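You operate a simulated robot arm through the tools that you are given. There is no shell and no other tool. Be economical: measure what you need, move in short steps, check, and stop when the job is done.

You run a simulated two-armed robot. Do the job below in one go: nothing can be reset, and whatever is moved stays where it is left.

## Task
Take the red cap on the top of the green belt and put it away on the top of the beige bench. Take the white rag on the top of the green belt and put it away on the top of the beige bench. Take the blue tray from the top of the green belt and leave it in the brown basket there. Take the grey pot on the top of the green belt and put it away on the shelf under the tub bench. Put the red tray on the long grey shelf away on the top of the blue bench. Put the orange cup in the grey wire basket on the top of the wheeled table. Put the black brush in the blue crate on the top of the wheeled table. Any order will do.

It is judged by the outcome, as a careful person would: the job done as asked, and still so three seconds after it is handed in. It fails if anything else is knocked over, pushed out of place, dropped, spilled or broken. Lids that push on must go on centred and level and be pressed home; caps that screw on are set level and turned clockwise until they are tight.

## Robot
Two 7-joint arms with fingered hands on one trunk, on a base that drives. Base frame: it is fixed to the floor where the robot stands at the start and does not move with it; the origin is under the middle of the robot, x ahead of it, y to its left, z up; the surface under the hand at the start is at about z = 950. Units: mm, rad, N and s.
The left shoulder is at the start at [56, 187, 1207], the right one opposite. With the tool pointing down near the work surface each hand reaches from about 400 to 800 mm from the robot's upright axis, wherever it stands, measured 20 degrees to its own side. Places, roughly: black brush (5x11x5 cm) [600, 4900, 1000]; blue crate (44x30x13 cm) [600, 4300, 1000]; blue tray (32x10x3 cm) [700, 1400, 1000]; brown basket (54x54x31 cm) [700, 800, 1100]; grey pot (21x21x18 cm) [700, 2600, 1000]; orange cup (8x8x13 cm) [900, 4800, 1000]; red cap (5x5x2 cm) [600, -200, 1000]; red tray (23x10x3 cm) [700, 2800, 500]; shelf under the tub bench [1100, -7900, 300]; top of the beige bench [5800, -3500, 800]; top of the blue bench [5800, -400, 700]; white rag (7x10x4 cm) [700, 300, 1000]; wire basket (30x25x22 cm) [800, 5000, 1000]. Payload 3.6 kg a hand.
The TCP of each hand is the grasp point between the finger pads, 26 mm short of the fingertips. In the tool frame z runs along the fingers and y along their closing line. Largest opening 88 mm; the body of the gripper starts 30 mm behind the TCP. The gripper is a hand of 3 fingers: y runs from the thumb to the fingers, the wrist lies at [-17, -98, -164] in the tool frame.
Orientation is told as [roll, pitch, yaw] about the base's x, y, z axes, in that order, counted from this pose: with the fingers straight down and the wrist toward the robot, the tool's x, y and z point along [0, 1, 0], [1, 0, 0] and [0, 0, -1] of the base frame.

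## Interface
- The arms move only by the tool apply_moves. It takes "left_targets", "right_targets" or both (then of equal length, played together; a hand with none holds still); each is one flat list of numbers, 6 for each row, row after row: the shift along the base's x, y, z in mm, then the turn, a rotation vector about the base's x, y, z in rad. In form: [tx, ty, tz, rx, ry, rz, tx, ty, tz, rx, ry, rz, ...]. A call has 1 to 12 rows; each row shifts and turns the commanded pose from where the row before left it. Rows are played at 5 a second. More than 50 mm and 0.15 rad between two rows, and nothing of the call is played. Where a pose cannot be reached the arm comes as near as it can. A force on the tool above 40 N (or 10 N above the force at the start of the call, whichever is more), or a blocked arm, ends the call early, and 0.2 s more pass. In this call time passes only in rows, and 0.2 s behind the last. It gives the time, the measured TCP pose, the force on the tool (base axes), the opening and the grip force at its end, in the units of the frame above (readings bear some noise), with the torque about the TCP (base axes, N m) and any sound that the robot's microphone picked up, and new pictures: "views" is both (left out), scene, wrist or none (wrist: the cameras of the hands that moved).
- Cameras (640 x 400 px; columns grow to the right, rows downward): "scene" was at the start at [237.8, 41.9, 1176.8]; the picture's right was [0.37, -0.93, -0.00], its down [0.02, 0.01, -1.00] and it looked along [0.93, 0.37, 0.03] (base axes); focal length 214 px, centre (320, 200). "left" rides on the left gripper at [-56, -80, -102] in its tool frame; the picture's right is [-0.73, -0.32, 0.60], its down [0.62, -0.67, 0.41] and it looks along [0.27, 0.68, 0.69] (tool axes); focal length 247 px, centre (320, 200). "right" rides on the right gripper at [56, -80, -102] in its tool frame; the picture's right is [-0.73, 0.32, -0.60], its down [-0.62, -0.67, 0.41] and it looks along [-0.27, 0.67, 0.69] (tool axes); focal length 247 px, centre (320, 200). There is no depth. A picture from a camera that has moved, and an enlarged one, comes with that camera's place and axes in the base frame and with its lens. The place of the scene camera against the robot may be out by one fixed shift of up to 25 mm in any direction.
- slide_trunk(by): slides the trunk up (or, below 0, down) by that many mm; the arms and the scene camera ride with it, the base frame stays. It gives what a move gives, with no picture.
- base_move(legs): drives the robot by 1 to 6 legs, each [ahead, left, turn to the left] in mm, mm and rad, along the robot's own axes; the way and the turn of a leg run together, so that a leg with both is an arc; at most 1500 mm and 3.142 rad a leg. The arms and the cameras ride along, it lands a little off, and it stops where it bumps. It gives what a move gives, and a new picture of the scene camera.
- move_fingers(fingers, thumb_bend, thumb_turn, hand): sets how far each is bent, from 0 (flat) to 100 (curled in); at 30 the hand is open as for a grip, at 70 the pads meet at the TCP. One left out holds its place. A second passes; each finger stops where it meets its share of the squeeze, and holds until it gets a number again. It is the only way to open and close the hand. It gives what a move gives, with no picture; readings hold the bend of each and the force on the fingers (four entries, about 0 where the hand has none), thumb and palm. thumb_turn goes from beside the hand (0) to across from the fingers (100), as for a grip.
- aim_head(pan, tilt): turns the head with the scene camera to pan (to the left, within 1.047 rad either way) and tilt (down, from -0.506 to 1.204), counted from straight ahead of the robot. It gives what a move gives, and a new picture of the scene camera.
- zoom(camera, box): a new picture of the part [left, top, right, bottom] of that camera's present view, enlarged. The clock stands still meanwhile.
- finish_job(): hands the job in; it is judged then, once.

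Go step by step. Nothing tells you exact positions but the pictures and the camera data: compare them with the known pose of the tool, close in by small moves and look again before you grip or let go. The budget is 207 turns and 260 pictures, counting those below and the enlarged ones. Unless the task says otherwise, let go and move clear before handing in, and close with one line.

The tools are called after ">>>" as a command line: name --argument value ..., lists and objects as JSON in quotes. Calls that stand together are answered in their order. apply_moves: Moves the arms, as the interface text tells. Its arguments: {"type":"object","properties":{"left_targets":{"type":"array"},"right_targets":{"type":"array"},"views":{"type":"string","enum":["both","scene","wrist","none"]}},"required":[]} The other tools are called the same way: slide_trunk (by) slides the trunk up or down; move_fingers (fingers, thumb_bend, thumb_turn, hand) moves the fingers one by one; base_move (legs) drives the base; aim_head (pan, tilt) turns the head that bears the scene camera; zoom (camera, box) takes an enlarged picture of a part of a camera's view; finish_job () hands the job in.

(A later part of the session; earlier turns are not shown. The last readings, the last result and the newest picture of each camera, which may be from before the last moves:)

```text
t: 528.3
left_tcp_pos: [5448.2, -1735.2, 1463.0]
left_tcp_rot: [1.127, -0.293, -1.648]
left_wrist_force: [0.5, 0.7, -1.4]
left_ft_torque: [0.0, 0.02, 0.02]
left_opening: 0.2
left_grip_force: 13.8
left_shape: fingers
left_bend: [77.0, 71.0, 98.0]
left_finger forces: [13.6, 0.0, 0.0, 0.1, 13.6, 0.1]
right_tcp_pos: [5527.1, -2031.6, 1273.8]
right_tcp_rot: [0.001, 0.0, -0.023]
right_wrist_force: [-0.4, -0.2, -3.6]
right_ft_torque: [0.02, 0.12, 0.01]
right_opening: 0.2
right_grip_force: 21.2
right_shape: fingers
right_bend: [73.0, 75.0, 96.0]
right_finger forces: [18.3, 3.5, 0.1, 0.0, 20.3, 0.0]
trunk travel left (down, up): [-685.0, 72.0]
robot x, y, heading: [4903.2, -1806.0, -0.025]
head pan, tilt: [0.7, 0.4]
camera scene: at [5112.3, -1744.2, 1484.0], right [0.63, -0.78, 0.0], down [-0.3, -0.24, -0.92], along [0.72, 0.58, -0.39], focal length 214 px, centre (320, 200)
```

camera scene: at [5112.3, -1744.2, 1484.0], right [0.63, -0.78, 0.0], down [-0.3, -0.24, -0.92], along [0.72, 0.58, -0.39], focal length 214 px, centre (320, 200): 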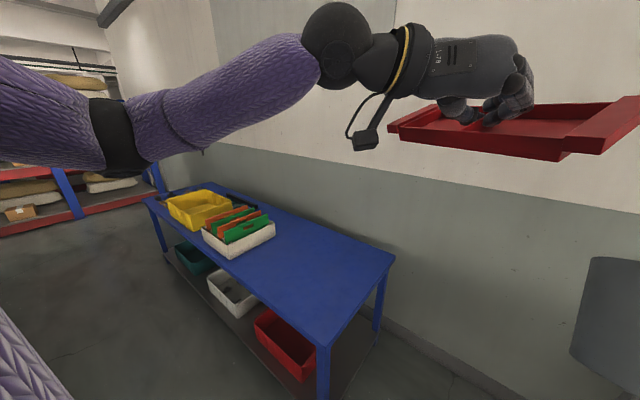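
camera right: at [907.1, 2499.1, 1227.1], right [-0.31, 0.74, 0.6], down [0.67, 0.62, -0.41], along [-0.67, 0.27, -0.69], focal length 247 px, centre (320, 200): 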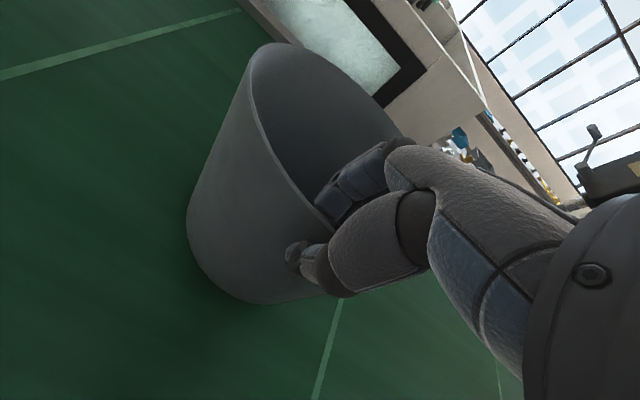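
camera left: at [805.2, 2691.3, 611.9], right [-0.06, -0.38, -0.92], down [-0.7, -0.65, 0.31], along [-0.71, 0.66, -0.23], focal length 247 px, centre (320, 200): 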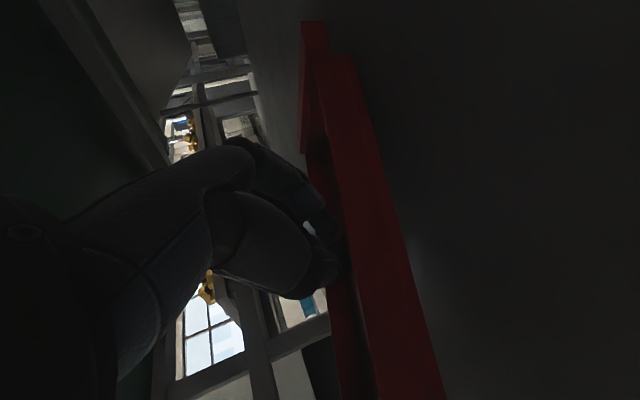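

The blue bench's near part (y −1440…−850) is free. I'll drive in front of that part.

>>> base_move --legs '[[0, 620, 0.025], [230, 0, 0]]'

>>> slide_trunk --by -300

>>> apply_moves --right_targets '[0, -20, 30, 0, 0, 0, 0, -20, 30, 0, 0, 0, 0, -20, 30, 0, 0, 0]' --views "none"

>>> aim_head --pan 0.2 --tilt 0.6

```text
t: 533.2
left_tcp_pos: [5688.2, -1100.7, 1462.8]
left_tcp_rot: [1.129, -0.293, -1.636]
left_wrist_force: [0.2, -0.6, -1.0]
left_ft_torque: [0.0, 0.01, 0.0]
left_opening: 0.0
left_grip_force: 13.5
left_shape: fingers
left_bend: [77.0, 71.0, 98.0]
left_finger forces: [13.6, 0.1, 0.0, 0.0, 13.6, 0.1]
right_tcp_pos: [5771.5, -1397.3, 1273.5]
right_tcp_rot: [0.002, 0.002, -0.01]
right_wrist_force: [0.2, 0.7, -3.0]
right_ft_torque: [0.0, 0.15, -0.01]
right_opening: 0.2
right_grip_force: 21.2
right_shape: fingers
right_bend: [73.0, 75.0, 96.0]
right_finger forces: [18.4, 3.5, 0.1, 0.0, 20.3, 0.0]
trunk travel left (down, up): [-685.0, 72.0]
robot x, y, heading: [5144.7, -1183.2, -0.01]
head pan, tilt: [0.7, 0.4]
camera scene: at [5352.1, -1115.0, 1484.0], right [0.64, -0.77, 0.0], down [-0.3, -0.25, -0.92], along [0.71, 0.59, -0.39], focal length 214 px, centre (320, 200)
```

scene: 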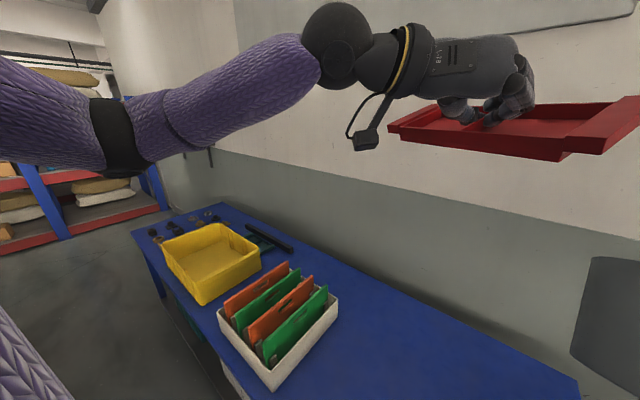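

```text
t: 536.2
left_tcp_pos: [5688.3, -1101.0, 1163.7]
left_tcp_rot: [1.129, -0.294, -1.636]
left_wrist_force: [1.2, 0.4, -1.7]
left_ft_torque: [-0.01, -0.03, 0.0]
left_opening: 0.0
left_grip_force: 13.9
left_shape: fingers
left_bend: [77.0, 71.0, 98.0]
left_finger forces: [13.7, 0.0, 0.0, 0.0, 13.7, 0.1]
right_tcp_pos: [5770.7, -1396.4, 973.5]
right_tcp_rot: [0.004, 0.001, -0.009]
right_wrist_force: [0.2, 0.5, -3.0]
right_ft_torque: [0.0, 0.13, -0.02]
right_opening: 0.1
right_grip_force: 21.2
right_shape: fingers
right_bend: [73.0, 75.0, 96.0]
right_finger forces: [18.3, 3.5, 0.1, 0.0, 20.3, 0.0]
trunk travel left (down, up): [-385.0, 372.0]
robot x, y, heading: [5148.4, -1183.4, -0.006]
head pan, tilt: [0.7, 0.4]
```

```text
t: 537.0
left_tcp_pos: [5688.4, -1101.8, 1162.7]
left_tcp_rot: [1.127, -0.291, -1.635]
left_wrist_force: [-0.6, 0.3, -0.2]
left_ft_torque: [0.01, 0.01, 0.0]
left_opening: 0.0
left_grip_force: 14.0
left_shape: fingers
left_bend: [77.0, 71.0, 98.0]
left_finger forces: [13.8, 0.0, 0.1, 0.1, 13.6, 0.0]
right_tcp_pos: [5770.2, -1456.6, 1063.9]
right_tcp_rot: [0.005, 0.0, -0.011]
right_wrist_force: [-0.2, -0.5, -1.9]
right_ft_torque: [-0.01, 0.12, -0.01]
right_opening: 0.1
right_grip_force: 19.9
right_shape: fingers
right_bend: [73.0, 75.0, 96.0]
right_finger forces: [18.3, 2.5, 0.1, 0.0, 19.4, 0.0]
trunk travel left (down, up): [-385.0, 372.0]
robot x, y, heading: [5143.3, -1178.1, -0.011]
head pan, tilt: [0.7, 0.4]
```

```text
t: 537.9
left_tcp_pos: [5687.6, -1099.5, 1162.5]
left_tcp_rot: [1.128, -0.292, -1.636]
left_wrist_force: [0.7, -0.6, -0.9]
left_ft_torque: [0.0, 0.04, -0.02]
left_opening: 0.0
left_grip_force: 13.6
left_shape: fingers
left_bend: [77.0, 71.0, 98.0]
left_finger forces: [13.6, 0.0, 0.0, 0.0, 13.7, 0.1]
right_tcp_pos: [5770.0, -1455.1, 1063.2]
right_tcp_rot: [0.004, 0.002, -0.01]
right_wrist_force: [0.2, 1.5, -3.8]
right_ft_torque: [0.0, 0.11, 0.01]
right_opening: 0.1
right_grip_force: 21.7
right_shape: fingers
right_bend: [73.0, 75.0, 96.0]
right_finger forces: [18.7, 3.6, 0.0, 0.1, 21.1, 0.0]
trunk travel left (down, up): [-385.0, 372.0]
robot x, y, heading: [5146.4, -1181.4, -0.009]
head pan, tilt: [0.201, 0.6]
camera scene: at [5382.2, -1157.4, 1156.9], right [0.19, -0.98, 0.0], down [-0.55, -0.11, -0.82], along [0.81, 0.16, -0.57], focal length 214 px, centre (320, 200)
```

scene: 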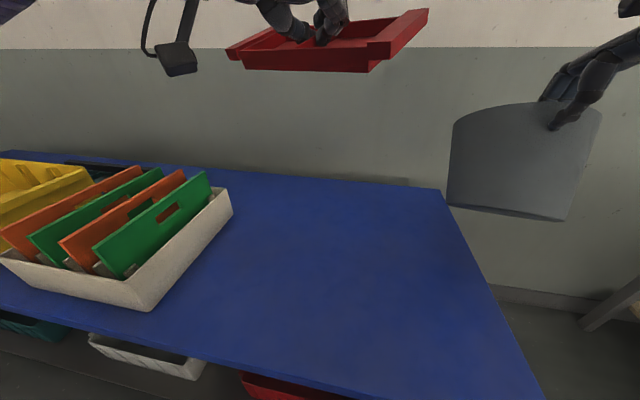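

The free blue area lies right below. I'll level the tray and lower it.

>>> apply_moves --left_targets '[0, 0, -20, 0, 0.085, 0, 0, 0, -20, 0, 0.085, 0, 0, 0, -45, 0, 0, 0, 0, 0, -45, 0, 0, 0, 0, 0, -45, 0, 0, 0, 0, 0, -45, 0, 0, 0, 0, 0, -45, 0, 0, 0, 0, 0, -45, 0, 0, 0, 0, 0, -30, 0, 0, 0]' --views "both"

```text
t: 539.9
left_tcp_pos: [5688.5, -1102.8, 822.1]
left_tcp_rot: [0.95, -0.298, -1.581]
left_wrist_force: [0.5, -1.2, -1.4]
left_ft_torque: [0.01, 0.05, 0.0]
left_opening: 0.0
left_grip_force: 13.7
left_shape: fingers
left_bend: [77.0, 71.0, 98.0]
left_finger forces: [13.5, 0.1, 0.1, 0.0, 13.6, 0.0]
right_tcp_pos: [5770.8, -1456.0, 1063.0]
right_tcp_rot: [0.003, 0.002, -0.011]
right_wrist_force: [0.5, 0.0, -2.6]
right_ft_torque: [-0.03, 0.15, 0.05]
right_opening: 0.0
right_grip_force: 21.1
right_shape: fingers
right_bend: [73.0, 75.0, 96.0]
right_finger forces: [18.6, 3.5, 0.0, 0.0, 20.6, 0.0]
trunk travel left (down, up): [-385.0, 372.0]
robot x, y, heading: [5141.3, -1180.8, -0.01]
head pan, tilt: [0.201, 0.6]
camera scene: at [5382.2, -1157.5, 1156.9], right [0.19, -0.98, 0.0], down [-0.56, -0.11, -0.82], along [0.81, 0.16, -0.57], focal length 214 px, centre (320, 200)
camera left: at [5574.4, -1019.8, 810.3], right [0.06, 0.03, -1.0], down [0.71, 0.71, 0.06], along [0.71, -0.71, 0.02], focal length 247 px, centre (320, 200)
```

scene: 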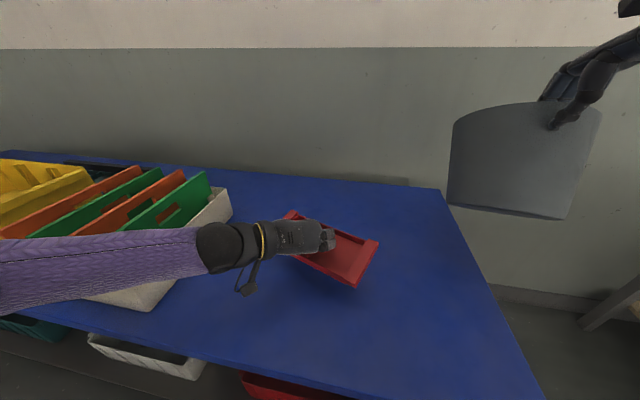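
left: 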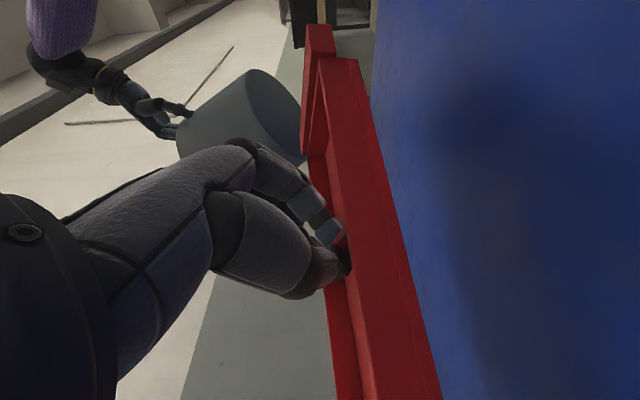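

The forearm is near the folder box; I'll shift the robot right by 170 mm, still over free bench, before lowering further.

>>> base_move --legs '[[0, -165, 0.01]]'

>>> apply_moves --left_targets '[0, 0, -20, 0, 0, 0, 0, 0, -20, 0, 0, 0, 0, 0, -15, 0, 0, 0]' --views "both"

```text
t: 541.4
left_tcp_pos: [5687.1, -1263.3, 822.9]
left_tcp_rot: [0.95, -0.3, -1.574]
left_wrist_force: [-0.2, 0.5, -1.2]
left_ft_torque: [0.02, 0.02, 0.01]
left_opening: 0.0
left_grip_force: 13.7
left_shape: fingers
left_bend: [77.0, 71.0, 98.0]
left_finger forces: [13.7, 0.0, 0.1, 0.0, 13.6, 0.0]
right_tcp_pos: [5773.0, -1615.1, 1063.2]
right_tcp_rot: [0.002, 0.0, 0.001]
right_wrist_force: [0.5, 0.8, -3.3]
right_ft_torque: [-0.04, 0.13, 0.01]
right_opening: 0.0
right_grip_force: 21.5
right_shape: fingers
right_bend: [73.0, 75.0, 96.0]
right_finger forces: [18.8, 3.4, 0.0, 0.1, 20.5, 0.1]
trunk travel left (down, up): [-385.0, 372.0]
robot x, y, heading: [5144.8, -1349.3, -0.004]
head pan, tilt: [0.201, 0.6]
camera scene: at [5381.2, -1321.5, 1156.9], right [0.2, -0.98, 0.0], down [-0.55, -0.11, -0.82], along [0.81, 0.17, -0.57], focal length 214 px, centre (320, 200)
```

scene: 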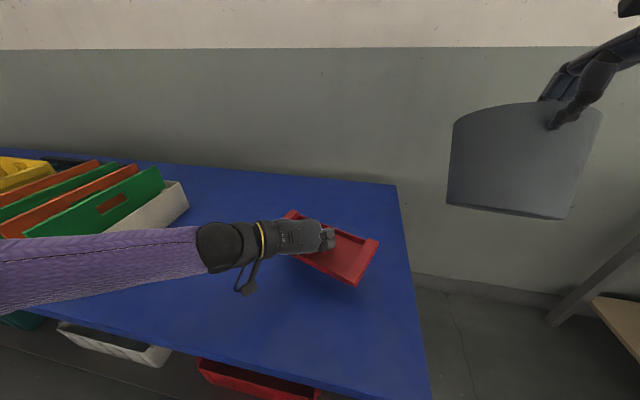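

```text
t: 542.2
left_tcp_pos: [5686.4, -1259.8, 769.8]
left_tcp_rot: [0.949, -0.298, -1.571]
left_wrist_force: [-0.2, -0.2, -0.7]
left_ft_torque: [0.02, 0.01, -0.02]
left_opening: 0.0
left_grip_force: 14.3
left_shape: fingers
left_bend: [77.0, 71.0, 98.0]
left_finger forces: [13.5, 0.0, 0.0, 0.0, 13.6, 0.0]
right_tcp_pos: [5774.4, -1613.8, 1064.2]
right_tcp_rot: [0.003, 0.001, 0.001]
right_wrist_force: [0.3, -0.2, -2.6]
right_ft_torque: [-0.02, 0.09, -0.01]
right_opening: 0.0
right_grip_force: 20.2
right_shape: fingers
right_bend: [73.0, 75.0, 96.0]
right_finger forces: [18.6, 3.2, 0.1, 0.1, 20.3, 0.1]
trunk travel left (down, up): [-385.0, 372.0]
robot x, y, heading: [5144.9, -1343.6, -0.003]
head pan, tilt: [0.201, 0.6]
camera scene: at [5381.2, -1320.4, 1156.9], right [0.2, -0.98, 0.0], down [-0.55, -0.11, -0.82], along [0.81, 0.17, -0.57], focal length 214 px, centre (320, 200)
camera left: at [5571.1, -1180.1, 756.7], right [0.06, 0.03, -1.0], down [0.7, 0.71, 0.06], along [0.71, -0.7, 0.02], focal length 247 px, centre (320, 200)
```

scene: 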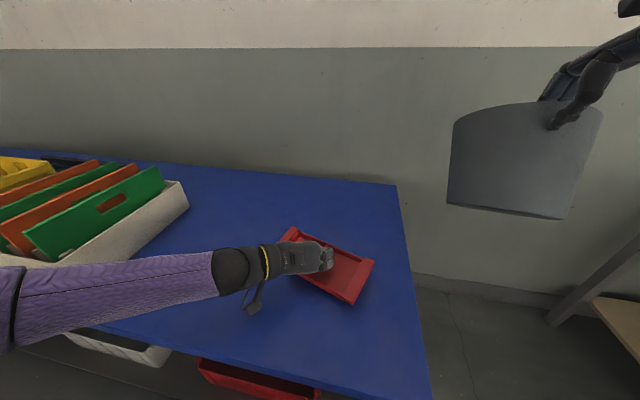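
left: 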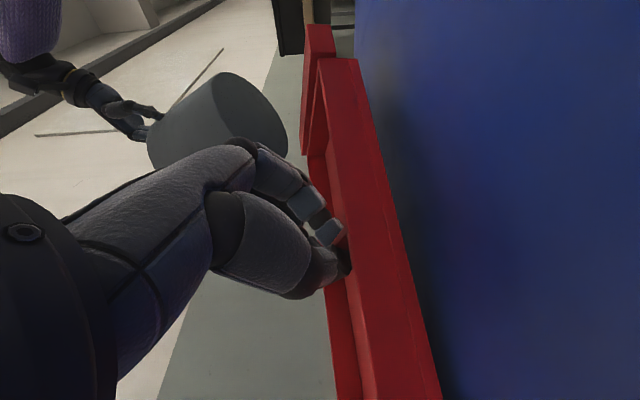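

The wrist view shows the tray's +y end about 10° low. I'll roll it level, then lower to contact.

>>> apply_moves --left_targets '[0, 0, 0, 0.085, 0, 0, 0, 0, 0, 0.085, 0, 0, 0, 0, -12, 0, 0, 0, 0, 0, -8, 0, 0, 0, 0, 0, -6, 0, 0, 0, 0, 0, -5, 0, 0, 0]' --views "both"

```text
t: 543.6
left_tcp_pos: [5693.5, -1267.4, 747.6]
left_tcp_rot: [0.971, -0.147, -1.583]
left_wrist_force: [-4.6, 1.3, 15.5]
left_ft_torque: [0.06, -0.11, 0.03]
left_opening: 0.0
left_grip_force: 20.8
left_shape: fingers
left_bend: [79.0, 71.0, 99.0]
left_finger forces: [21.4, 3.9, 0.0, 0.1, 15.7, 0.0]
right_tcp_pos: [5771.7, -1612.6, 1062.4]
right_tcp_rot: [0.001, 0.003, 0.001]
right_wrist_force: [0.6, 0.9, -3.2]
right_ft_torque: [0.01, 0.15, 0.01]
right_opening: 0.1
right_grip_force: 21.9
right_shape: fingers
right_bend: [73.0, 75.0, 96.0]
right_finger forces: [18.6, 3.7, 0.0, 0.0, 20.6, 0.0]
trunk travel left (down, up): [-385.0, 372.0]
robot x, y, heading: [5145.0, -1347.1, -0.001]
head pan, tilt: [0.201, 0.6]
stopped in row 6 (left hand): the force on the tool passed its limit at 41 N (the readings are from after the stop); the commanded pose is now the measured one
camera scene: at [5381.0, -1320.1, 1156.7], right [0.2, -0.98, 0.0], down [-0.55, -0.11, -0.82], along [0.81, 0.17, -0.57], focal length 214 px, centre (320, 200)
camera left: at [5578.5, -1184.4, 746.0], right [0.08, 0.18, -0.98], down [0.7, 0.69, 0.18], along [0.71, -0.7, -0.07], focal length 247 px, centre (320, 200)
```

scene: 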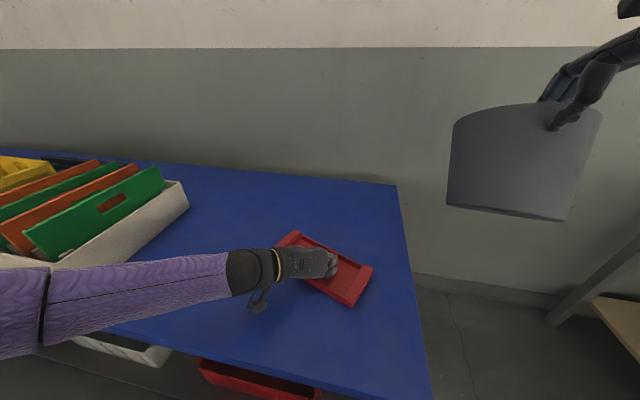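
left: 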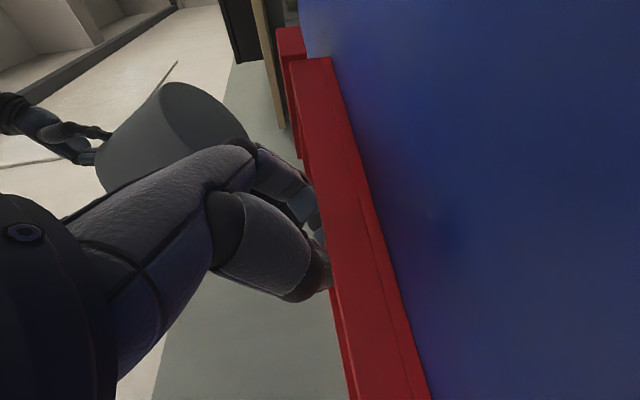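

It's resting on the bench. Easing up, opening and lifting away.

>>> apply_moves --left_targets '[0, 0, 3, 0, 0, 0]' --views "none"

>>> move_fingers --hand "left" --fingers 58 --thumb_bend 56

>>> apply_moves --left_targets '[0, 0, 15, 0, 0, 0, 0, 0, 20, 0, 0, 0, 0, 0, 30, 0, 0, 0, 0, 0, 40, 0, 0, 0, 0, 0, 40, 0, 0, 0]' --views "both"

```text
t: 544.0
left_tcp_pos: [5691.6, -1265.2, 749.0]
left_tcp_rot: [0.966, -0.143, -1.58]
left_wrist_force: [2.1, -2.0, 7.1]
left_ft_torque: [-0.06, -0.09, -0.01]
left_opening: 0.0
left_grip_force: 17.5
left_shape: fingers
left_bend: [78.0, 71.0, 99.0]
left_finger forces: [17.9, 3.3, 0.0, 0.1, 13.8, 0.0]
right_tcp_pos: [5772.3, -1613.2, 1063.6]
right_tcp_rot: [0.003, 0.002, 0.001]
right_wrist_force: [-0.1, -0.4, -2.6]
right_ft_torque: [-0.01, 0.12, 0.01]
right_opening: 0.0
right_grip_force: 21.5
right_shape: fingers
right_bend: [73.0, 75.0, 96.0]
right_finger forces: [18.3, 3.6, 0.1, 0.1, 20.5, 0.1]
trunk travel left (down, up): [-385.0, 372.0]
robot x, y, heading: [5146.1, -1346.8, -0.002]
head pan, tilt: [0.201, 0.6]
```

```text
t: 545.0
left_tcp_pos: [5691.3, -1264.3, 750.1]
left_tcp_rot: [0.969, -0.143, -1.578]
left_wrist_force: [1.7, 5.9, 24.6]
left_ft_torque: [-0.24, -0.39, 0.18]
left_opening: 25.6
left_grip_force: 11.9
left_shape: fingers
left_bend: [60.0, 56.0, 98.0]
left_finger forces: [22.2, 0.0, 0.1, 0.0, 2.1, 0.0]
right_tcp_pos: [5771.1, -1612.9, 1064.5]
right_tcp_rot: [0.002, 0.0, 0.001]
right_wrist_force: [-0.7, 0.2, -3.3]
right_ft_torque: [-0.01, 0.13, -0.04]
right_opening: 0.3
right_grip_force: 21.6
right_shape: fingers
right_bend: [73.0, 75.0, 96.0]
right_finger forces: [18.8, 3.6, 0.1, 0.0, 21.0, 0.1]
trunk travel left (down, up): [-385.0, 372.0]
robot x, y, heading: [5141.8, -1347.1, 0.005]
head pan, tilt: [0.201, 0.6]
```

```text
t: 546.2
left_tcp_pos: [5692.0, -1264.2, 891.6]
left_tcp_rot: [0.963, -0.14, -1.578]
left_wrist_force: [0.2, 0.4, -0.3]
left_ft_torque: [0.0, 0.0, 0.0]
left_opening: 30.0
left_grip_force: 0.0
left_shape: fingers
left_bend: [57.0, 56.0, 98.0]
left_finger forces: [0.0, 0.0, 0.0, 0.1, 0.0, 0.0]
right_tcp_pos: [5773.9, -1614.0, 1064.3]
right_tcp_rot: [0.003, 0.002, 0.001]
right_wrist_force: [-0.6, -0.2, -2.9]
right_ft_torque: [-0.04, 0.12, 0.03]
right_opening: 0.0
right_grip_force: 20.9
right_shape: fingers
right_bend: [73.0, 75.0, 96.0]
right_finger forces: [18.6, 3.6, 0.0, 0.1, 20.7, 0.0]
trunk travel left (down, up): [-385.0, 372.0]
robot x, y, heading: [5142.2, -1347.8, 0.004]
head pan, tilt: [0.201, 0.6]
camera scene: at [5381.0, -1320.2, 1156.9], right [0.2, -0.98, 0.0], down [-0.55, -0.11, -0.82], along [0.81, 0.17, -0.57], focal length 214 px, centre (320, 200)
camera left: at [5577.0, -1182.0, 890.6], right [0.07, 0.18, -0.98], down [0.7, 0.69, 0.18], along [0.71, -0.7, -0.08], focal length 247 px, centre (320, 200)
```

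scene: 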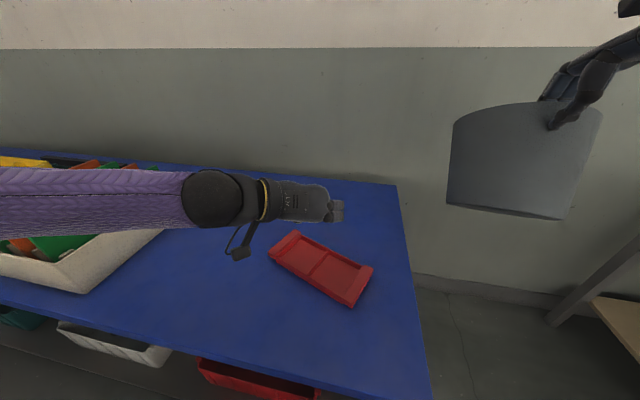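
left: 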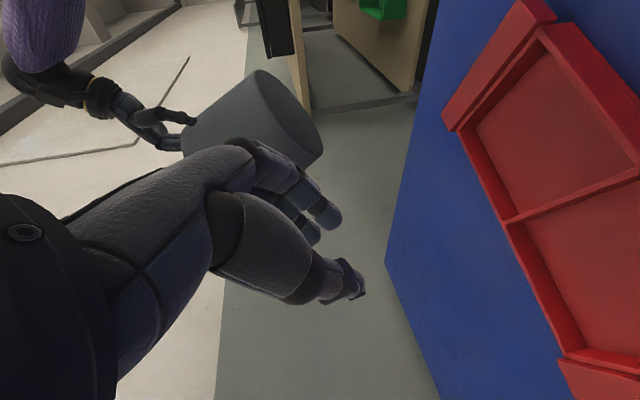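

The red tray lies flat on the blue bench. Now the pot: raise, back off and go back to the gap.

>>> slide_trunk --by 340

>>> base_move --legs '[[-330, 0, 0], [0, -1450, 0], [0, -1450, 0], [0, -290, 0]]'

```text
t: 549.6
left_tcp_pos: [5691.0, -1265.2, 1234.7]
left_tcp_rot: [0.963, -0.14, -1.578]
left_wrist_force: [0.3, 0.2, 0.1]
left_ft_torque: [-0.04, -0.02, -0.01]
left_opening: 30.5
left_grip_force: 0.0
left_shape: fingers
left_bend: [57.0, 56.0, 98.0]
left_finger forces: [0.0, 0.0, 0.1, 0.0, 0.1, 0.0]
right_tcp_pos: [5774.1, -1613.6, 1403.1]
right_tcp_rot: [0.004, 0.001, 0.002]
right_wrist_force: [1.0, -1.1, -3.0]
right_ft_torque: [-0.04, 0.1, 0.01]
right_opening: 0.2
right_grip_force: 21.8
right_shape: fingers
right_bend: [73.0, 75.0, 96.0]
right_finger forces: [18.6, 3.5, 0.0, 0.0, 20.9, 0.1]
trunk travel left (down, up): [-725.0, 32.0]
robot x, y, heading: [5144.6, -1348.3, 0.002]
head pan, tilt: [0.201, 0.6]
```

```text
t: 567.0
left_tcp_pos: [5415.1, -4448.7, 1231.9]
left_tcp_rot: [0.964, -0.141, -1.55]
left_wrist_force: [0.3, -0.6, -0.2]
left_ft_torque: [-0.02, -0.03, -0.01]
left_opening: 30.2
left_grip_force: 0.0
left_shape: fingers
left_bend: [57.0, 56.0, 98.0]
left_finger forces: [0.0, 0.1, 0.0, 0.0, 0.0, 0.1]
right_tcp_pos: [5507.2, -4794.9, 1402.7]
right_tcp_rot: [0.003, 0.002, 0.03]
right_wrist_force: [-0.1, -0.2, -2.6]
right_ft_torque: [0.0, 0.07, 0.01]
right_opening: 0.1
right_grip_force: 21.1
right_shape: fingers
right_bend: [73.0, 75.0, 96.0]
right_finger forces: [18.6, 3.5, 0.0, 0.1, 20.5, 0.0]
trunk travel left (down, up): [-725.0, 32.0]
robot x, y, heading: [4871.2, -4549.1, 0.032]
head pan, tilt: [0.201, 0.6]
camera scene: at [5091.7, -4514.3, 1505.8], right [0.23, -0.97, 0.0], down [-0.55, -0.13, -0.82], along [0.8, 0.19, -0.57], focal length 214 px, centre (320, 200)
```

scene: 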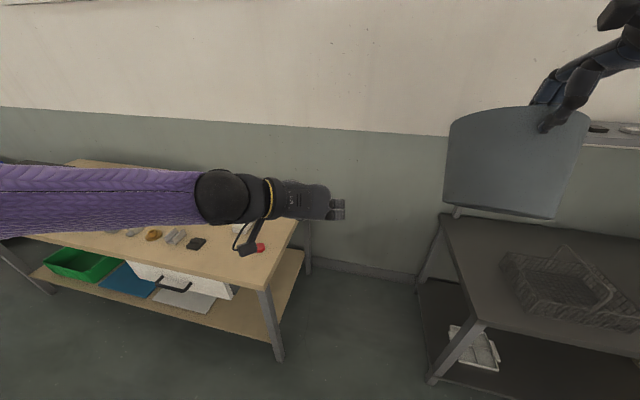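

Reversing through the gap; then I'll straighten the left hand and drive towards the tub bench.

>>> base_move --legs '[[0, 9, -0.032], [-1250, 0, 0], [-1250, 0, 0]]'

>>> apply_moves --left_targets '[-10, 0, 0, 0, 0.137, 0, -10, 0, 0, 0, 0.137, 0, -10, 0, 0, 0, 0.137, 0, -10, 0, 0, 0, 0.137, 0, -10, 0, 0, 0, 0.137, 0, -10, 0, 0, 0, 0.137, 0, -10, 0, 0, 0, 0.137, 0]' --views "none"

```text
t: 579.6
left_tcp_pos: [2923.5, -4465.8, 1233.0]
left_tcp_rot: [0.963, -0.14, -1.575]
left_wrist_force: [0.0, 0.2, -0.3]
left_ft_torque: [-0.04, 0.01, 0.03]
left_opening: 30.3
left_grip_force: 0.0
left_shape: fingers
left_bend: [57.0, 56.0, 98.0]
left_finger forces: [0.1, 0.0, 0.1, 0.0, 0.1, 0.0]
right_tcp_pos: [3005.1, -4815.5, 1404.7]
right_tcp_rot: [0.005, 0.003, 0.005]
right_wrist_force: [0.1, -0.3, -2.4]
right_ft_torque: [0.0, 0.13, 0.01]
right_opening: 0.0
right_grip_force: 21.4
right_shape: fingers
right_bend: [73.0, 75.0, 96.0]
right_finger forces: [18.6, 3.4, 0.1, 0.1, 20.8, 0.0]
trunk travel left (down, up): [-725.0, 32.0]
robot x, y, heading: [2373.1, -4555.8, 0.003]
head pan, tilt: [0.201, 0.6]
camera scene: at [2597.1, -4523.4, 1505.8], right [0.2, -0.98, 0.0], down [-0.55, -0.12, -0.82], along [0.81, 0.17, -0.57], focal length 214 px, centre (320, 200)
```

scene: 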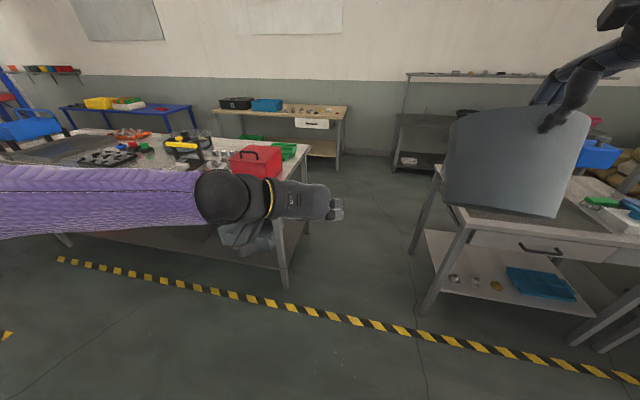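

```text
t: 581.2
left_tcp_pos: [2854.8, -4467.9, 1231.1]
left_tcp_rot: [0.0, -0.081, -1.458]
left_wrist_force: [0.4, -0.2, -0.5]
left_ft_torque: [0.01, 0.01, 0.0]
left_opening: 30.3
left_grip_force: 0.0
left_shape: fingers
left_bend: [57.0, 56.0, 98.0]
left_finger forces: [0.0, 0.1, 0.0, 0.0, 0.0, 0.1]
right_tcp_pos: [3005.8, -4815.6, 1402.9]
right_tcp_rot: [0.004, 0.001, 0.005]
right_wrist_force: [0.0, -1.1, -3.2]
right_ft_torque: [0.02, 0.14, 0.02]
right_opening: 0.4
right_grip_force: 21.5
right_shape: fingers
right_bend: [73.0, 75.0, 96.0]
right_finger forces: [18.9, 3.1, 0.0, 0.0, 20.6, 0.0]
trunk travel left (down, up): [-725.0, 32.0]
robot x, y, heading: [2376.5, -4551.7, 0.011]
head pan, tilt: [0.201, 0.6]
```

Heading to the tub bench: turning to face -y and stopping short of it for a look.

>>> base_move --legs '[[0, 0, -1.58], [1300, 0, 0], [600, 0, 0], [0, -1010, 0]]'

>>> aim_head --pan 0.0 --tilt 0.5

```text
t: 599.4
left_tcp_pos: [1400.8, -6914.7, 1232.3]
left_tcp_rot: [0.0, -0.082, -3.065]
left_wrist_force: [-0.3, 0.6, -0.8]
left_ft_torque: [-0.03, 0.01, -0.02]
left_opening: 30.4
left_grip_force: 0.0
left_shape: fingers
left_bend: [57.0, 56.0, 98.0]
left_finger forces: [0.1, 0.1, 0.1, 0.0, 0.0, 0.1]
right_tcp_pos: [1048.8, -7053.1, 1404.7]
right_tcp_rot: [0.004, 0.001, -1.599]
right_wrist_force: [0.5, -0.2, -3.2]
right_ft_torque: [0.12, 0.01, -0.03]
right_opening: 0.0
right_grip_force: 20.3
right_shape: fingers
right_bend: [73.0, 75.0, 96.0]
right_finger forces: [17.7, 3.1, 0.1, 0.0, 19.6, 0.1]
trunk travel left (down, up): [-725.0, 32.0]
robot x, y, heading: [1332.5, -6435.3, -1.603]
head pan, tilt: [0.201, 0.6]
camera scene: at [1349.9, -6642.0, 1505.8], right [-0.99, -0.17, 0.0], down [-0.1, 0.56, -0.82], along [0.14, -0.81, -0.57], focal length 214 px, centre (320, 200)
```

scene: 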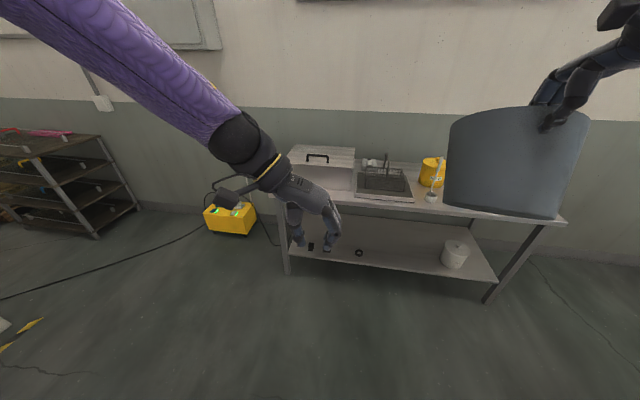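

```text
t: 600.2
left_tcp_pos: [1401.6, -6913.9, 1233.0]
left_tcp_rot: [-0.002, -0.082, -3.062]
left_wrist_force: [0.2, -0.7, -0.1]
left_ft_torque: [0.0, 0.0, 0.01]
left_opening: 30.2
left_grip_force: 0.0
left_shape: fingers
left_bend: [57.0, 56.0, 98.0]
left_finger forces: [0.0, 0.0, 0.0, 0.0, 0.1, 0.1]
right_tcp_pos: [1048.3, -7054.3, 1403.5]
right_tcp_rot: [0.003, 0.001, -1.6]
right_wrist_force: [-0.1, 0.0, -3.9]
right_ft_torque: [0.1, 0.03, -0.01]
right_opening: 0.0
right_grip_force: 20.1
right_shape: fingers
right_bend: [73.0, 75.0, 96.0]
right_finger forces: [17.9, 3.2, 0.0, 0.0, 19.4, 0.0]
trunk travel left (down, up): [-725.0, 32.0]
robot x, y, heading: [1336.7, -6431.9, -1.599]
head pan, tilt: [0.0, 0.499]
camera scene: at [1331.7, -6645.9, 1514.9], right [-1.0, 0.03, 0.0], down [0.01, 0.48, -0.88], along [-0.03, -0.88, -0.48], focal length 214 px, centre (320, 200)
```

scene: 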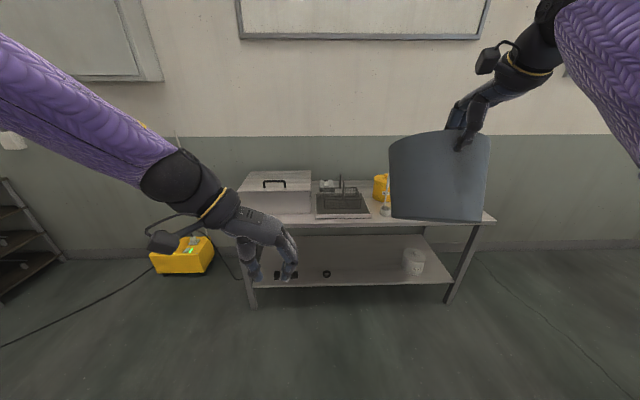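

The shelf under the tub bench is free between the black parts and the white pot, around x≈930. Lowering the trunk in the open first.

>>> slide_trunk --by -400

>>> slide_trunk --by -310

>>> aim_head --pan 0.0 --tilt 0.4

```text
t: 604.0
left_tcp_pos: [1402.7, -6913.6, 831.5]
left_tcp_rot: [0.002, -0.081, -3.064]
left_wrist_force: [-0.1, -0.1, 0.0]
left_ft_torque: [-0.01, -0.02, -0.02]
left_opening: 30.2
left_grip_force: 0.0
left_shape: fingers
left_bend: [57.0, 56.0, 98.0]
left_finger forces: [0.0, 0.0, 0.0, 0.1, 0.0, 0.0]
right_tcp_pos: [1049.0, -7052.6, 1004.3]
right_tcp_rot: [0.002, 0.003, -1.598]
right_wrist_force: [-0.2, 0.7, -2.9]
right_ft_torque: [0.14, 0.01, -0.02]
right_opening: 0.3
right_grip_force: 20.4
right_shape: fingers
right_bend: [73.0, 75.0, 96.0]
right_finger forces: [17.9, 3.2, 0.0, 0.0, 19.6, 0.0]
trunk travel left (down, up): [-325.0, 432.0]
robot x, y, heading: [1337.1, -6436.9, -1.602]
head pan, tilt: [0.0, 0.499]
```

```text
t: 607.1
left_tcp_pos: [1401.3, -6914.2, 522.7]
left_tcp_rot: [0.0, -0.082, -3.064]
left_wrist_force: [0.4, 0.6, 0.4]
left_ft_torque: [-0.01, -0.01, 0.0]
left_opening: 30.4
left_grip_force: 0.1
left_shape: fingers
left_bend: [57.0, 56.0, 98.0]
left_finger forces: [0.1, 0.0, 0.1, 0.0, 0.0, 0.0]
right_tcp_pos: [1049.2, -7052.2, 692.8]
right_tcp_rot: [0.004, 0.001, -1.599]
right_wrist_force: [-0.3, 0.6, -2.0]
right_ft_torque: [0.11, 0.03, 0.0]
right_opening: 0.0
right_grip_force: 20.3
right_shape: fingers
right_bend: [73.0, 75.0, 96.0]
right_finger forces: [17.8, 3.2, 0.0, 0.0, 19.4, 0.0]
trunk travel left (down, up): [-15.0, 742.0]
robot x, y, heading: [1335.6, -6432.2, -1.598]
head pan, tilt: [0.0, 0.499]
```

```text
t: 607.7
left_tcp_pos: [1401.1, -6914.6, 522.3]
left_tcp_rot: [0.001, -0.082, -3.063]
left_wrist_force: [0.2, 0.0, 0.3]
left_ft_torque: [0.04, 0.01, 0.0]
left_opening: 30.5
left_grip_force: 0.1
left_shape: fingers
left_bend: [57.0, 56.0, 98.0]
left_finger forces: [0.1, 0.0, 0.0, 0.0, 0.1, 0.0]
right_tcp_pos: [1048.5, -7053.6, 693.3]
right_tcp_rot: [0.003, 0.003, -1.599]
right_wrist_force: [-0.2, 0.6, -2.6]
right_ft_torque: [0.13, 0.03, -0.01]
right_opening: 0.1
right_grip_force: 20.5
right_shape: fingers
right_bend: [73.0, 75.0, 96.0]
right_finger forces: [18.0, 3.1, 0.0, 0.0, 19.5, 0.0]
trunk travel left (down, up): [-15.0, 742.0]
robot x, y, heading: [1332.3, -6429.3, -1.602]
head pan, tilt: [0.0, 0.4]
camera scene: at [1329.6, -6731.4, 773.2], right [-1.0, 0.03, 0.0], down [0.01, 0.39, -0.92], along [-0.03, -0.92, -0.39], focal length 214 px, centre (320, 200)
```

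scene: 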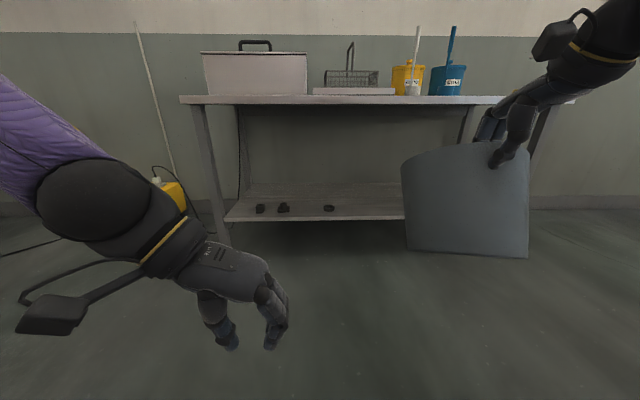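

Clean pose. Lowering the pot with the right arm, then I'll strafe into line with the free spot.

>>> apply_moves --right_targets '[0, 0, -45, 0, 0, 0, 0, 0, -45, 0, 0, 0, 0, 0, -45, 0, 0, 0, 0, 0, -45, 0, 0, 0, 0, 0, -45, 0, 0, 0, 0, 0, -35, 0, 0, 0]' --views "none"

>>> base_move --legs '[[0, -119, 0.03]]'

```text
t: 609.1
left_tcp_pos: [1402.5, -6914.2, 522.8]
left_tcp_rot: [0.0, -0.083, -3.063]
left_wrist_force: [0.1, 0.4, 0.2]
left_ft_torque: [-0.01, 0.02, -0.01]
left_opening: 30.5
left_grip_force: 0.2
left_shape: fingers
left_bend: [57.0, 56.0, 98.0]
left_finger forces: [0.1, 0.0, 0.1, 0.0, 0.0, 0.1]
right_tcp_pos: [1050.9, -7052.9, 432.9]
right_tcp_rot: [0.005, 0.002, -1.599]
right_wrist_force: [0.1, 0.8, -2.9]
right_ft_torque: [0.18, 0.04, -0.01]
right_opening: 0.1
right_grip_force: 21.5
right_shape: fingers
right_bend: [73.0, 75.0, 96.0]
right_finger forces: [18.7, 3.7, 0.0, 0.0, 20.9, 0.0]
trunk travel left (down, up): [-15.0, 742.0]
robot x, y, heading: [1336.9, -6435.7, -1.599]
head pan, tilt: [0.0, 0.4]
```

```text
t: 610.4
left_tcp_pos: [1295.2, -6909.7, 523.0]
left_tcp_rot: [-0.001, -0.082, -3.03]
left_wrist_force: [0.3, 0.2, -0.1]
left_ft_torque: [-0.01, 0.03, 0.01]
left_opening: 30.2
left_grip_force: 0.0
left_shape: fingers
left_bend: [57.0, 56.0, 98.0]
left_finger forces: [0.0, 0.0, 0.0, 0.0, 0.0, 0.0]
right_tcp_pos: [949.0, -7062.1, 433.9]
right_tcp_rot: [0.005, 0.002, -1.567]
right_wrist_force: [-0.1, -0.6, -2.5]
right_ft_torque: [0.11, 0.02, 0.0]
right_opening: 0.0
right_grip_force: 20.0
right_shape: fingers
right_bend: [73.0, 75.0, 96.0]
right_finger forces: [18.2, 2.6, 0.1, 0.1, 19.3, 0.1]
trunk travel left (down, up): [-15.0, 742.0]
robot x, y, heading: [1214.1, -6431.1, -1.568]
head pan, tilt: [0.0, 0.4]
camera scene: at [1218.0, -6729.9, 773.2], right [-1.0, 0.0, 0.0], down [0.0, 0.39, -0.92], along [0.0, -0.92, -0.39], focal length 214 px, centre (320, 200)
```

scene: 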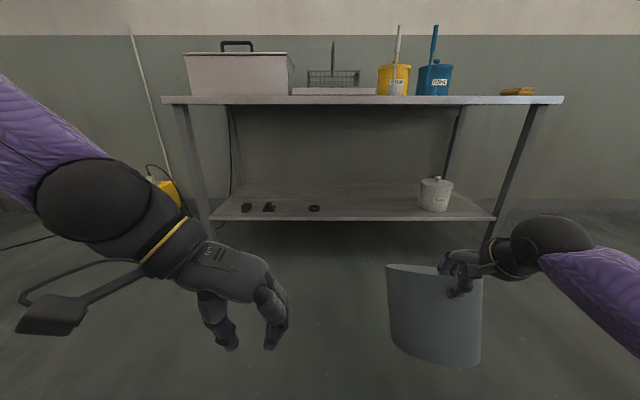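

Lined up with the free gap between the black ring and the white pot. Driving ahead in two steps.

>>> base_move --legs '[[480, 0, 0]]'

```text
t: 613.2
left_tcp_pos: [1294.9, -7389.8, 522.4]
left_tcp_rot: [0.001, -0.082, -3.032]
left_wrist_force: [0.5, 0.0, -0.3]
left_ft_torque: [-0.01, 0.03, -0.02]
left_opening: 30.2
left_grip_force: 0.1
left_shape: fingers
left_bend: [57.0, 56.0, 98.0]
left_finger forces: [0.0, 0.0, 0.0, 0.0, 0.0, 0.1]
right_tcp_pos: [946.1, -7539.6, 434.3]
right_tcp_rot: [0.004, 0.001, -1.571]
right_wrist_force: [0.0, 0.4, -2.7]
right_ft_torque: [0.13, 0.04, 0.04]
right_opening: 0.0
right_grip_force: 20.4
right_shape: fingers
right_bend: [73.0, 75.0, 96.0]
right_finger forces: [17.9, 3.1, 0.0, 0.0, 19.6, 0.0]
trunk travel left (down, up): [-15.0, 742.0]
robot x, y, heading: [1211.9, -6913.5, -1.578]
head pan, tilt: [0.0, 0.4]
camera scene: at [1217.3, -7209.0, 773.3], right [-1.0, 0.0, 0.0], down [0.0, 0.39, -0.92], along [0.0, -0.92, -0.39], focal length 214 px, centre (320, 200)
```

scene: 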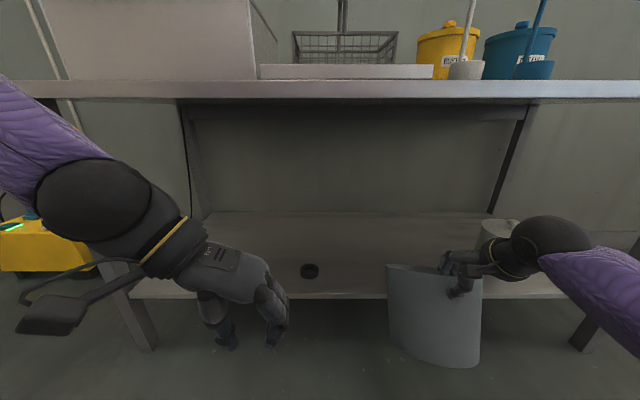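

>>> base_move --legs '[[215, 0, 0]]'

>>> zoom --camera "right" --box '[0, 0, 640, 400]'

```text
t: 614.2
left_tcp_pos: [1293.8, -7422.7, 523.2]
left_tcp_rot: [0.004, -0.084, -3.037]
left_wrist_force: [-1.1, 0.3, -0.6]
left_ft_torque: [0.0, 0.02, 0.0]
left_opening: 30.2
left_grip_force: 0.0
left_shape: fingers
left_bend: [57.0, 56.0, 98.0]
left_finger forces: [0.0, 0.0, 0.0, 0.1, 0.0, 0.0]
right_tcp_pos: [946.5, -7571.4, 440.4]
right_tcp_rot: [0.004, -0.004, -1.57]
right_wrist_force: [-0.6, 16.3, 17.3]
right_ft_torque: [0.67, -0.09, 0.09]
right_opening: 2.5
right_grip_force: 26.0
right_shape: fingers
right_bend: [75.0, 72.0, 96.0]
right_finger forces: [13.6, 1.5, 0.0, 0.0, 37.6, 0.0]
trunk travel left (down, up): [-15.0, 742.0]
robot x, y, heading: [1214.8, -6944.7, -1.573]
head pan, tilt: [0.0, 0.4]
stopped in leg 1: the force on the tool passed its limit at 47 N (the readings are from after the stop); the commanded pose is now the measured one
camera scene: at [1217.1, -7241.0, 774.0], right [-1.0, 0.0, 0.0], down [0.0, 0.39, -0.92], along [0.0, -0.92, -0.39], focal length 214 px, centre (320, 200)
```

scene: 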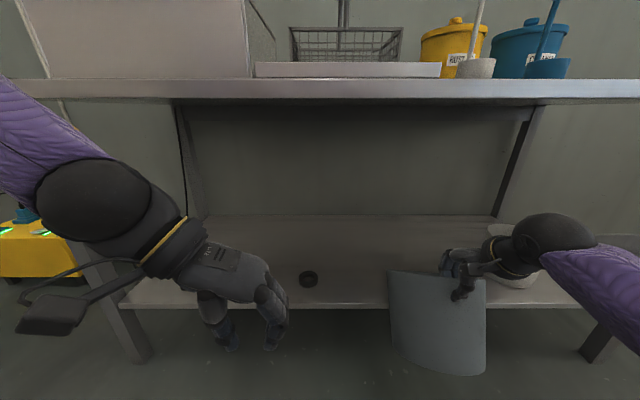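

```text
1.00 times, centred on (320, 200) of right (not enlarged: the box is as wide or as high as the picture)
camera zoom: at [1000.6, -7492.1, 542.0], right [-0.74, -0.32, 0.6], down [-0.62, 0.66, -0.42], along [-0.27, -0.68, -0.69], focal length 247 px, centre (320, 200)
```

zoom: 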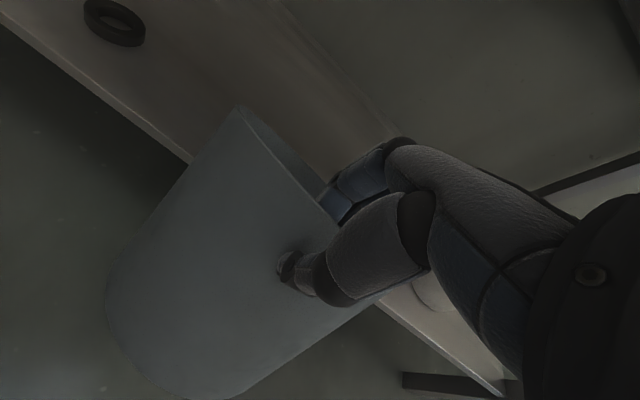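

The pot droops forward and its far bottom edge met the shelf edge. Backing off, then raising and tilting the hand to level it.

>>> base_move --legs '[[-110, 0, 0]]'

>>> apply_moves --right_targets '[0, 0, 30, -0.13, 0, 0, 0, 0, 30, -0.13, 0, 0, 0, 0, 20, -0.13, 0, 0]' --views "both"

```text
t: 615.3
left_tcp_pos: [1294.6, -7314.4, 521.7]
left_tcp_rot: [-0.001, -0.083, -3.036]
left_wrist_force: [-0.1, -0.4, 0.3]
left_ft_torque: [0.01, 0.0, 0.0]
left_opening: 30.5
left_grip_force: 0.0
left_shape: fingers
left_bend: [57.0, 56.0, 98.0]
left_finger forces: [0.0, 0.0, 0.1, 0.0, 0.0, 0.0]
right_tcp_pos: [947.9, -7464.4, 437.1]
right_tcp_rot: [0.003, -0.001, -1.568]
right_wrist_force: [-0.5, -0.7, -3.6]
right_ft_torque: [0.18, 0.02, -0.02]
right_opening: 0.0
right_grip_force: 19.4
right_shape: fingers
right_bend: [75.0, 72.0, 96.0]
right_finger forces: [16.9, 3.1, 0.0, 0.0, 18.8, 0.0]
trunk travel left (down, up): [-15.0, 742.0]
robot x, y, heading: [1214.8, -6835.4, -1.573]
head pan, tilt: [0.0, 0.4]
camera scene: at [1217.3, -7134.3, 773.2], right [-1.0, 0.0, 0.0], down [0.0, 0.39, -0.92], along [0.0, -0.92, -0.39], focal length 214 px, centre (320, 200)
```

scene: 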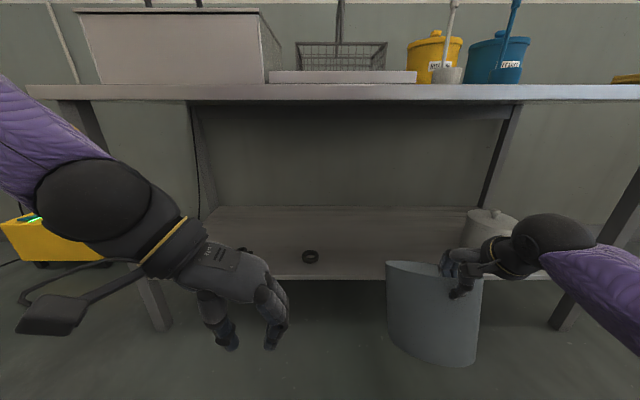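

```text
t: 616.1
left_tcp_pos: [1294.4, -7313.4, 523.3]
left_tcp_rot: [0.001, -0.082, -3.035]
left_wrist_force: [0.1, -0.2, 0.3]
left_ft_torque: [0.03, -0.02, -0.05]
left_opening: 30.3
left_grip_force: 0.0
left_shape: fingers
left_bend: [57.0, 56.0, 98.0]
left_finger forces: [0.0, 0.0, 0.0, 0.0, 0.1, 0.0]
right_tcp_pos: [947.2, -7463.9, 519.5]
right_tcp_rot: [0.003, -0.395, -1.569]
right_wrist_force: [-0.1, -0.2, -1.3]
right_ft_torque: [0.23, -0.03, 0.02]
right_opening: 0.5
right_grip_force: 20.7
right_shape: fingers
right_bend: [74.0, 72.0, 96.0]
right_finger forces: [17.5, 3.3, 0.1, 0.0, 20.4, 0.1]
trunk travel left (down, up): [-15.0, 742.0]
robot x, y, heading: [1211.5, -6838.7, -1.568]
head pan, tilt: [0.0, 0.4]
camera scene: at [1217.4, -7134.2, 773.3], right [-1.0, 0.0, 0.0], down [0.0, 0.39, -0.92], along [0.0, -0.92, -0.39], focal length 214 px, centre (320, 200)
camera right: at [1001.0, -7352.3, 582.6], right [-0.74, -0.07, 0.67], down [-0.62, 0.45, -0.64], along [-0.26, -0.89, -0.38], focal length 247 px, centre (320, 200)
```

scene: 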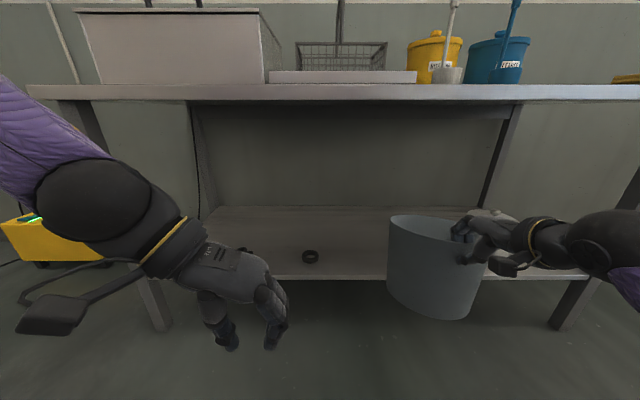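
right: 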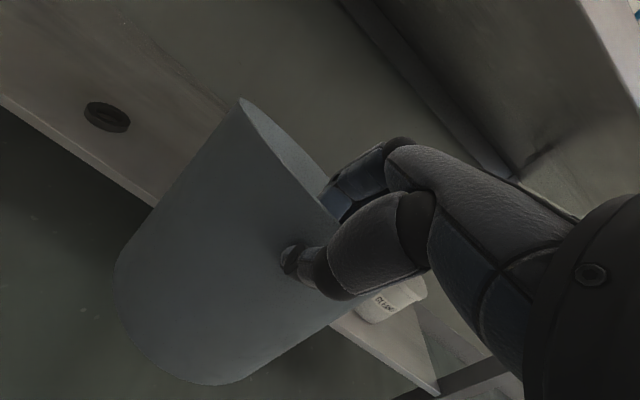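

>>> apply_moves --right_targets '[0, 0, 0, -0.1, 0, 0, 0, 0, 0, -0.1, 0, 0]' --views "none"

>>> zoom --camera "scene" --box '[340, 170, 560, 340]'

```text
t: 616.7
left_tcp_pos: [1294.9, -7315.0, 521.5]
left_tcp_rot: [0.0, -0.082, -3.035]
left_wrist_force: [-0.1, 0.4, 0.1]
left_ft_torque: [0.0, -0.01, 0.01]
left_opening: 30.5
left_grip_force: 0.2
left_shape: fingers
left_bend: [57.0, 56.0, 98.0]
left_finger forces: [0.0, 0.1, 0.1, 0.1, 0.0, 0.1]
right_tcp_pos: [946.9, -7463.6, 518.0]
right_tcp_rot: [0.003, -0.593, -1.568]
right_wrist_force: [-0.3, 0.1, -2.4]
right_ft_torque: [0.31, 0.01, -0.04]
right_opening: 1.3
right_grip_force: 22.9
right_shape: fingers
right_bend: [74.0, 72.0, 96.0]
right_finger forces: [19.4, 3.4, 0.0, 0.0, 22.8, 0.0]
trunk travel left (down, up): [-15.0, 742.0]
robot x, y, heading: [1213.1, -6834.8, -1.572]
head pan, tilt: [0.0, 0.4]
```

```text
2.35 times, centred on (450, 255) of scene
camera zoom: at [1217.3, -7134.3, 773.2], right [-1.0, 0.0, 0.0], down [0.0, 0.39, -0.92], along [0.0, -0.92, -0.39], focal length 505 px, centre (14, 71)
```

zoom: 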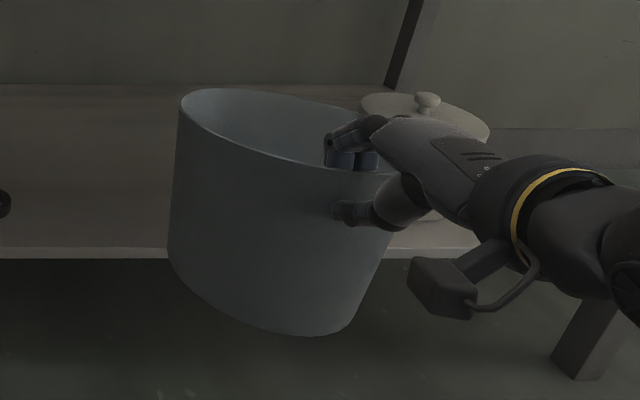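

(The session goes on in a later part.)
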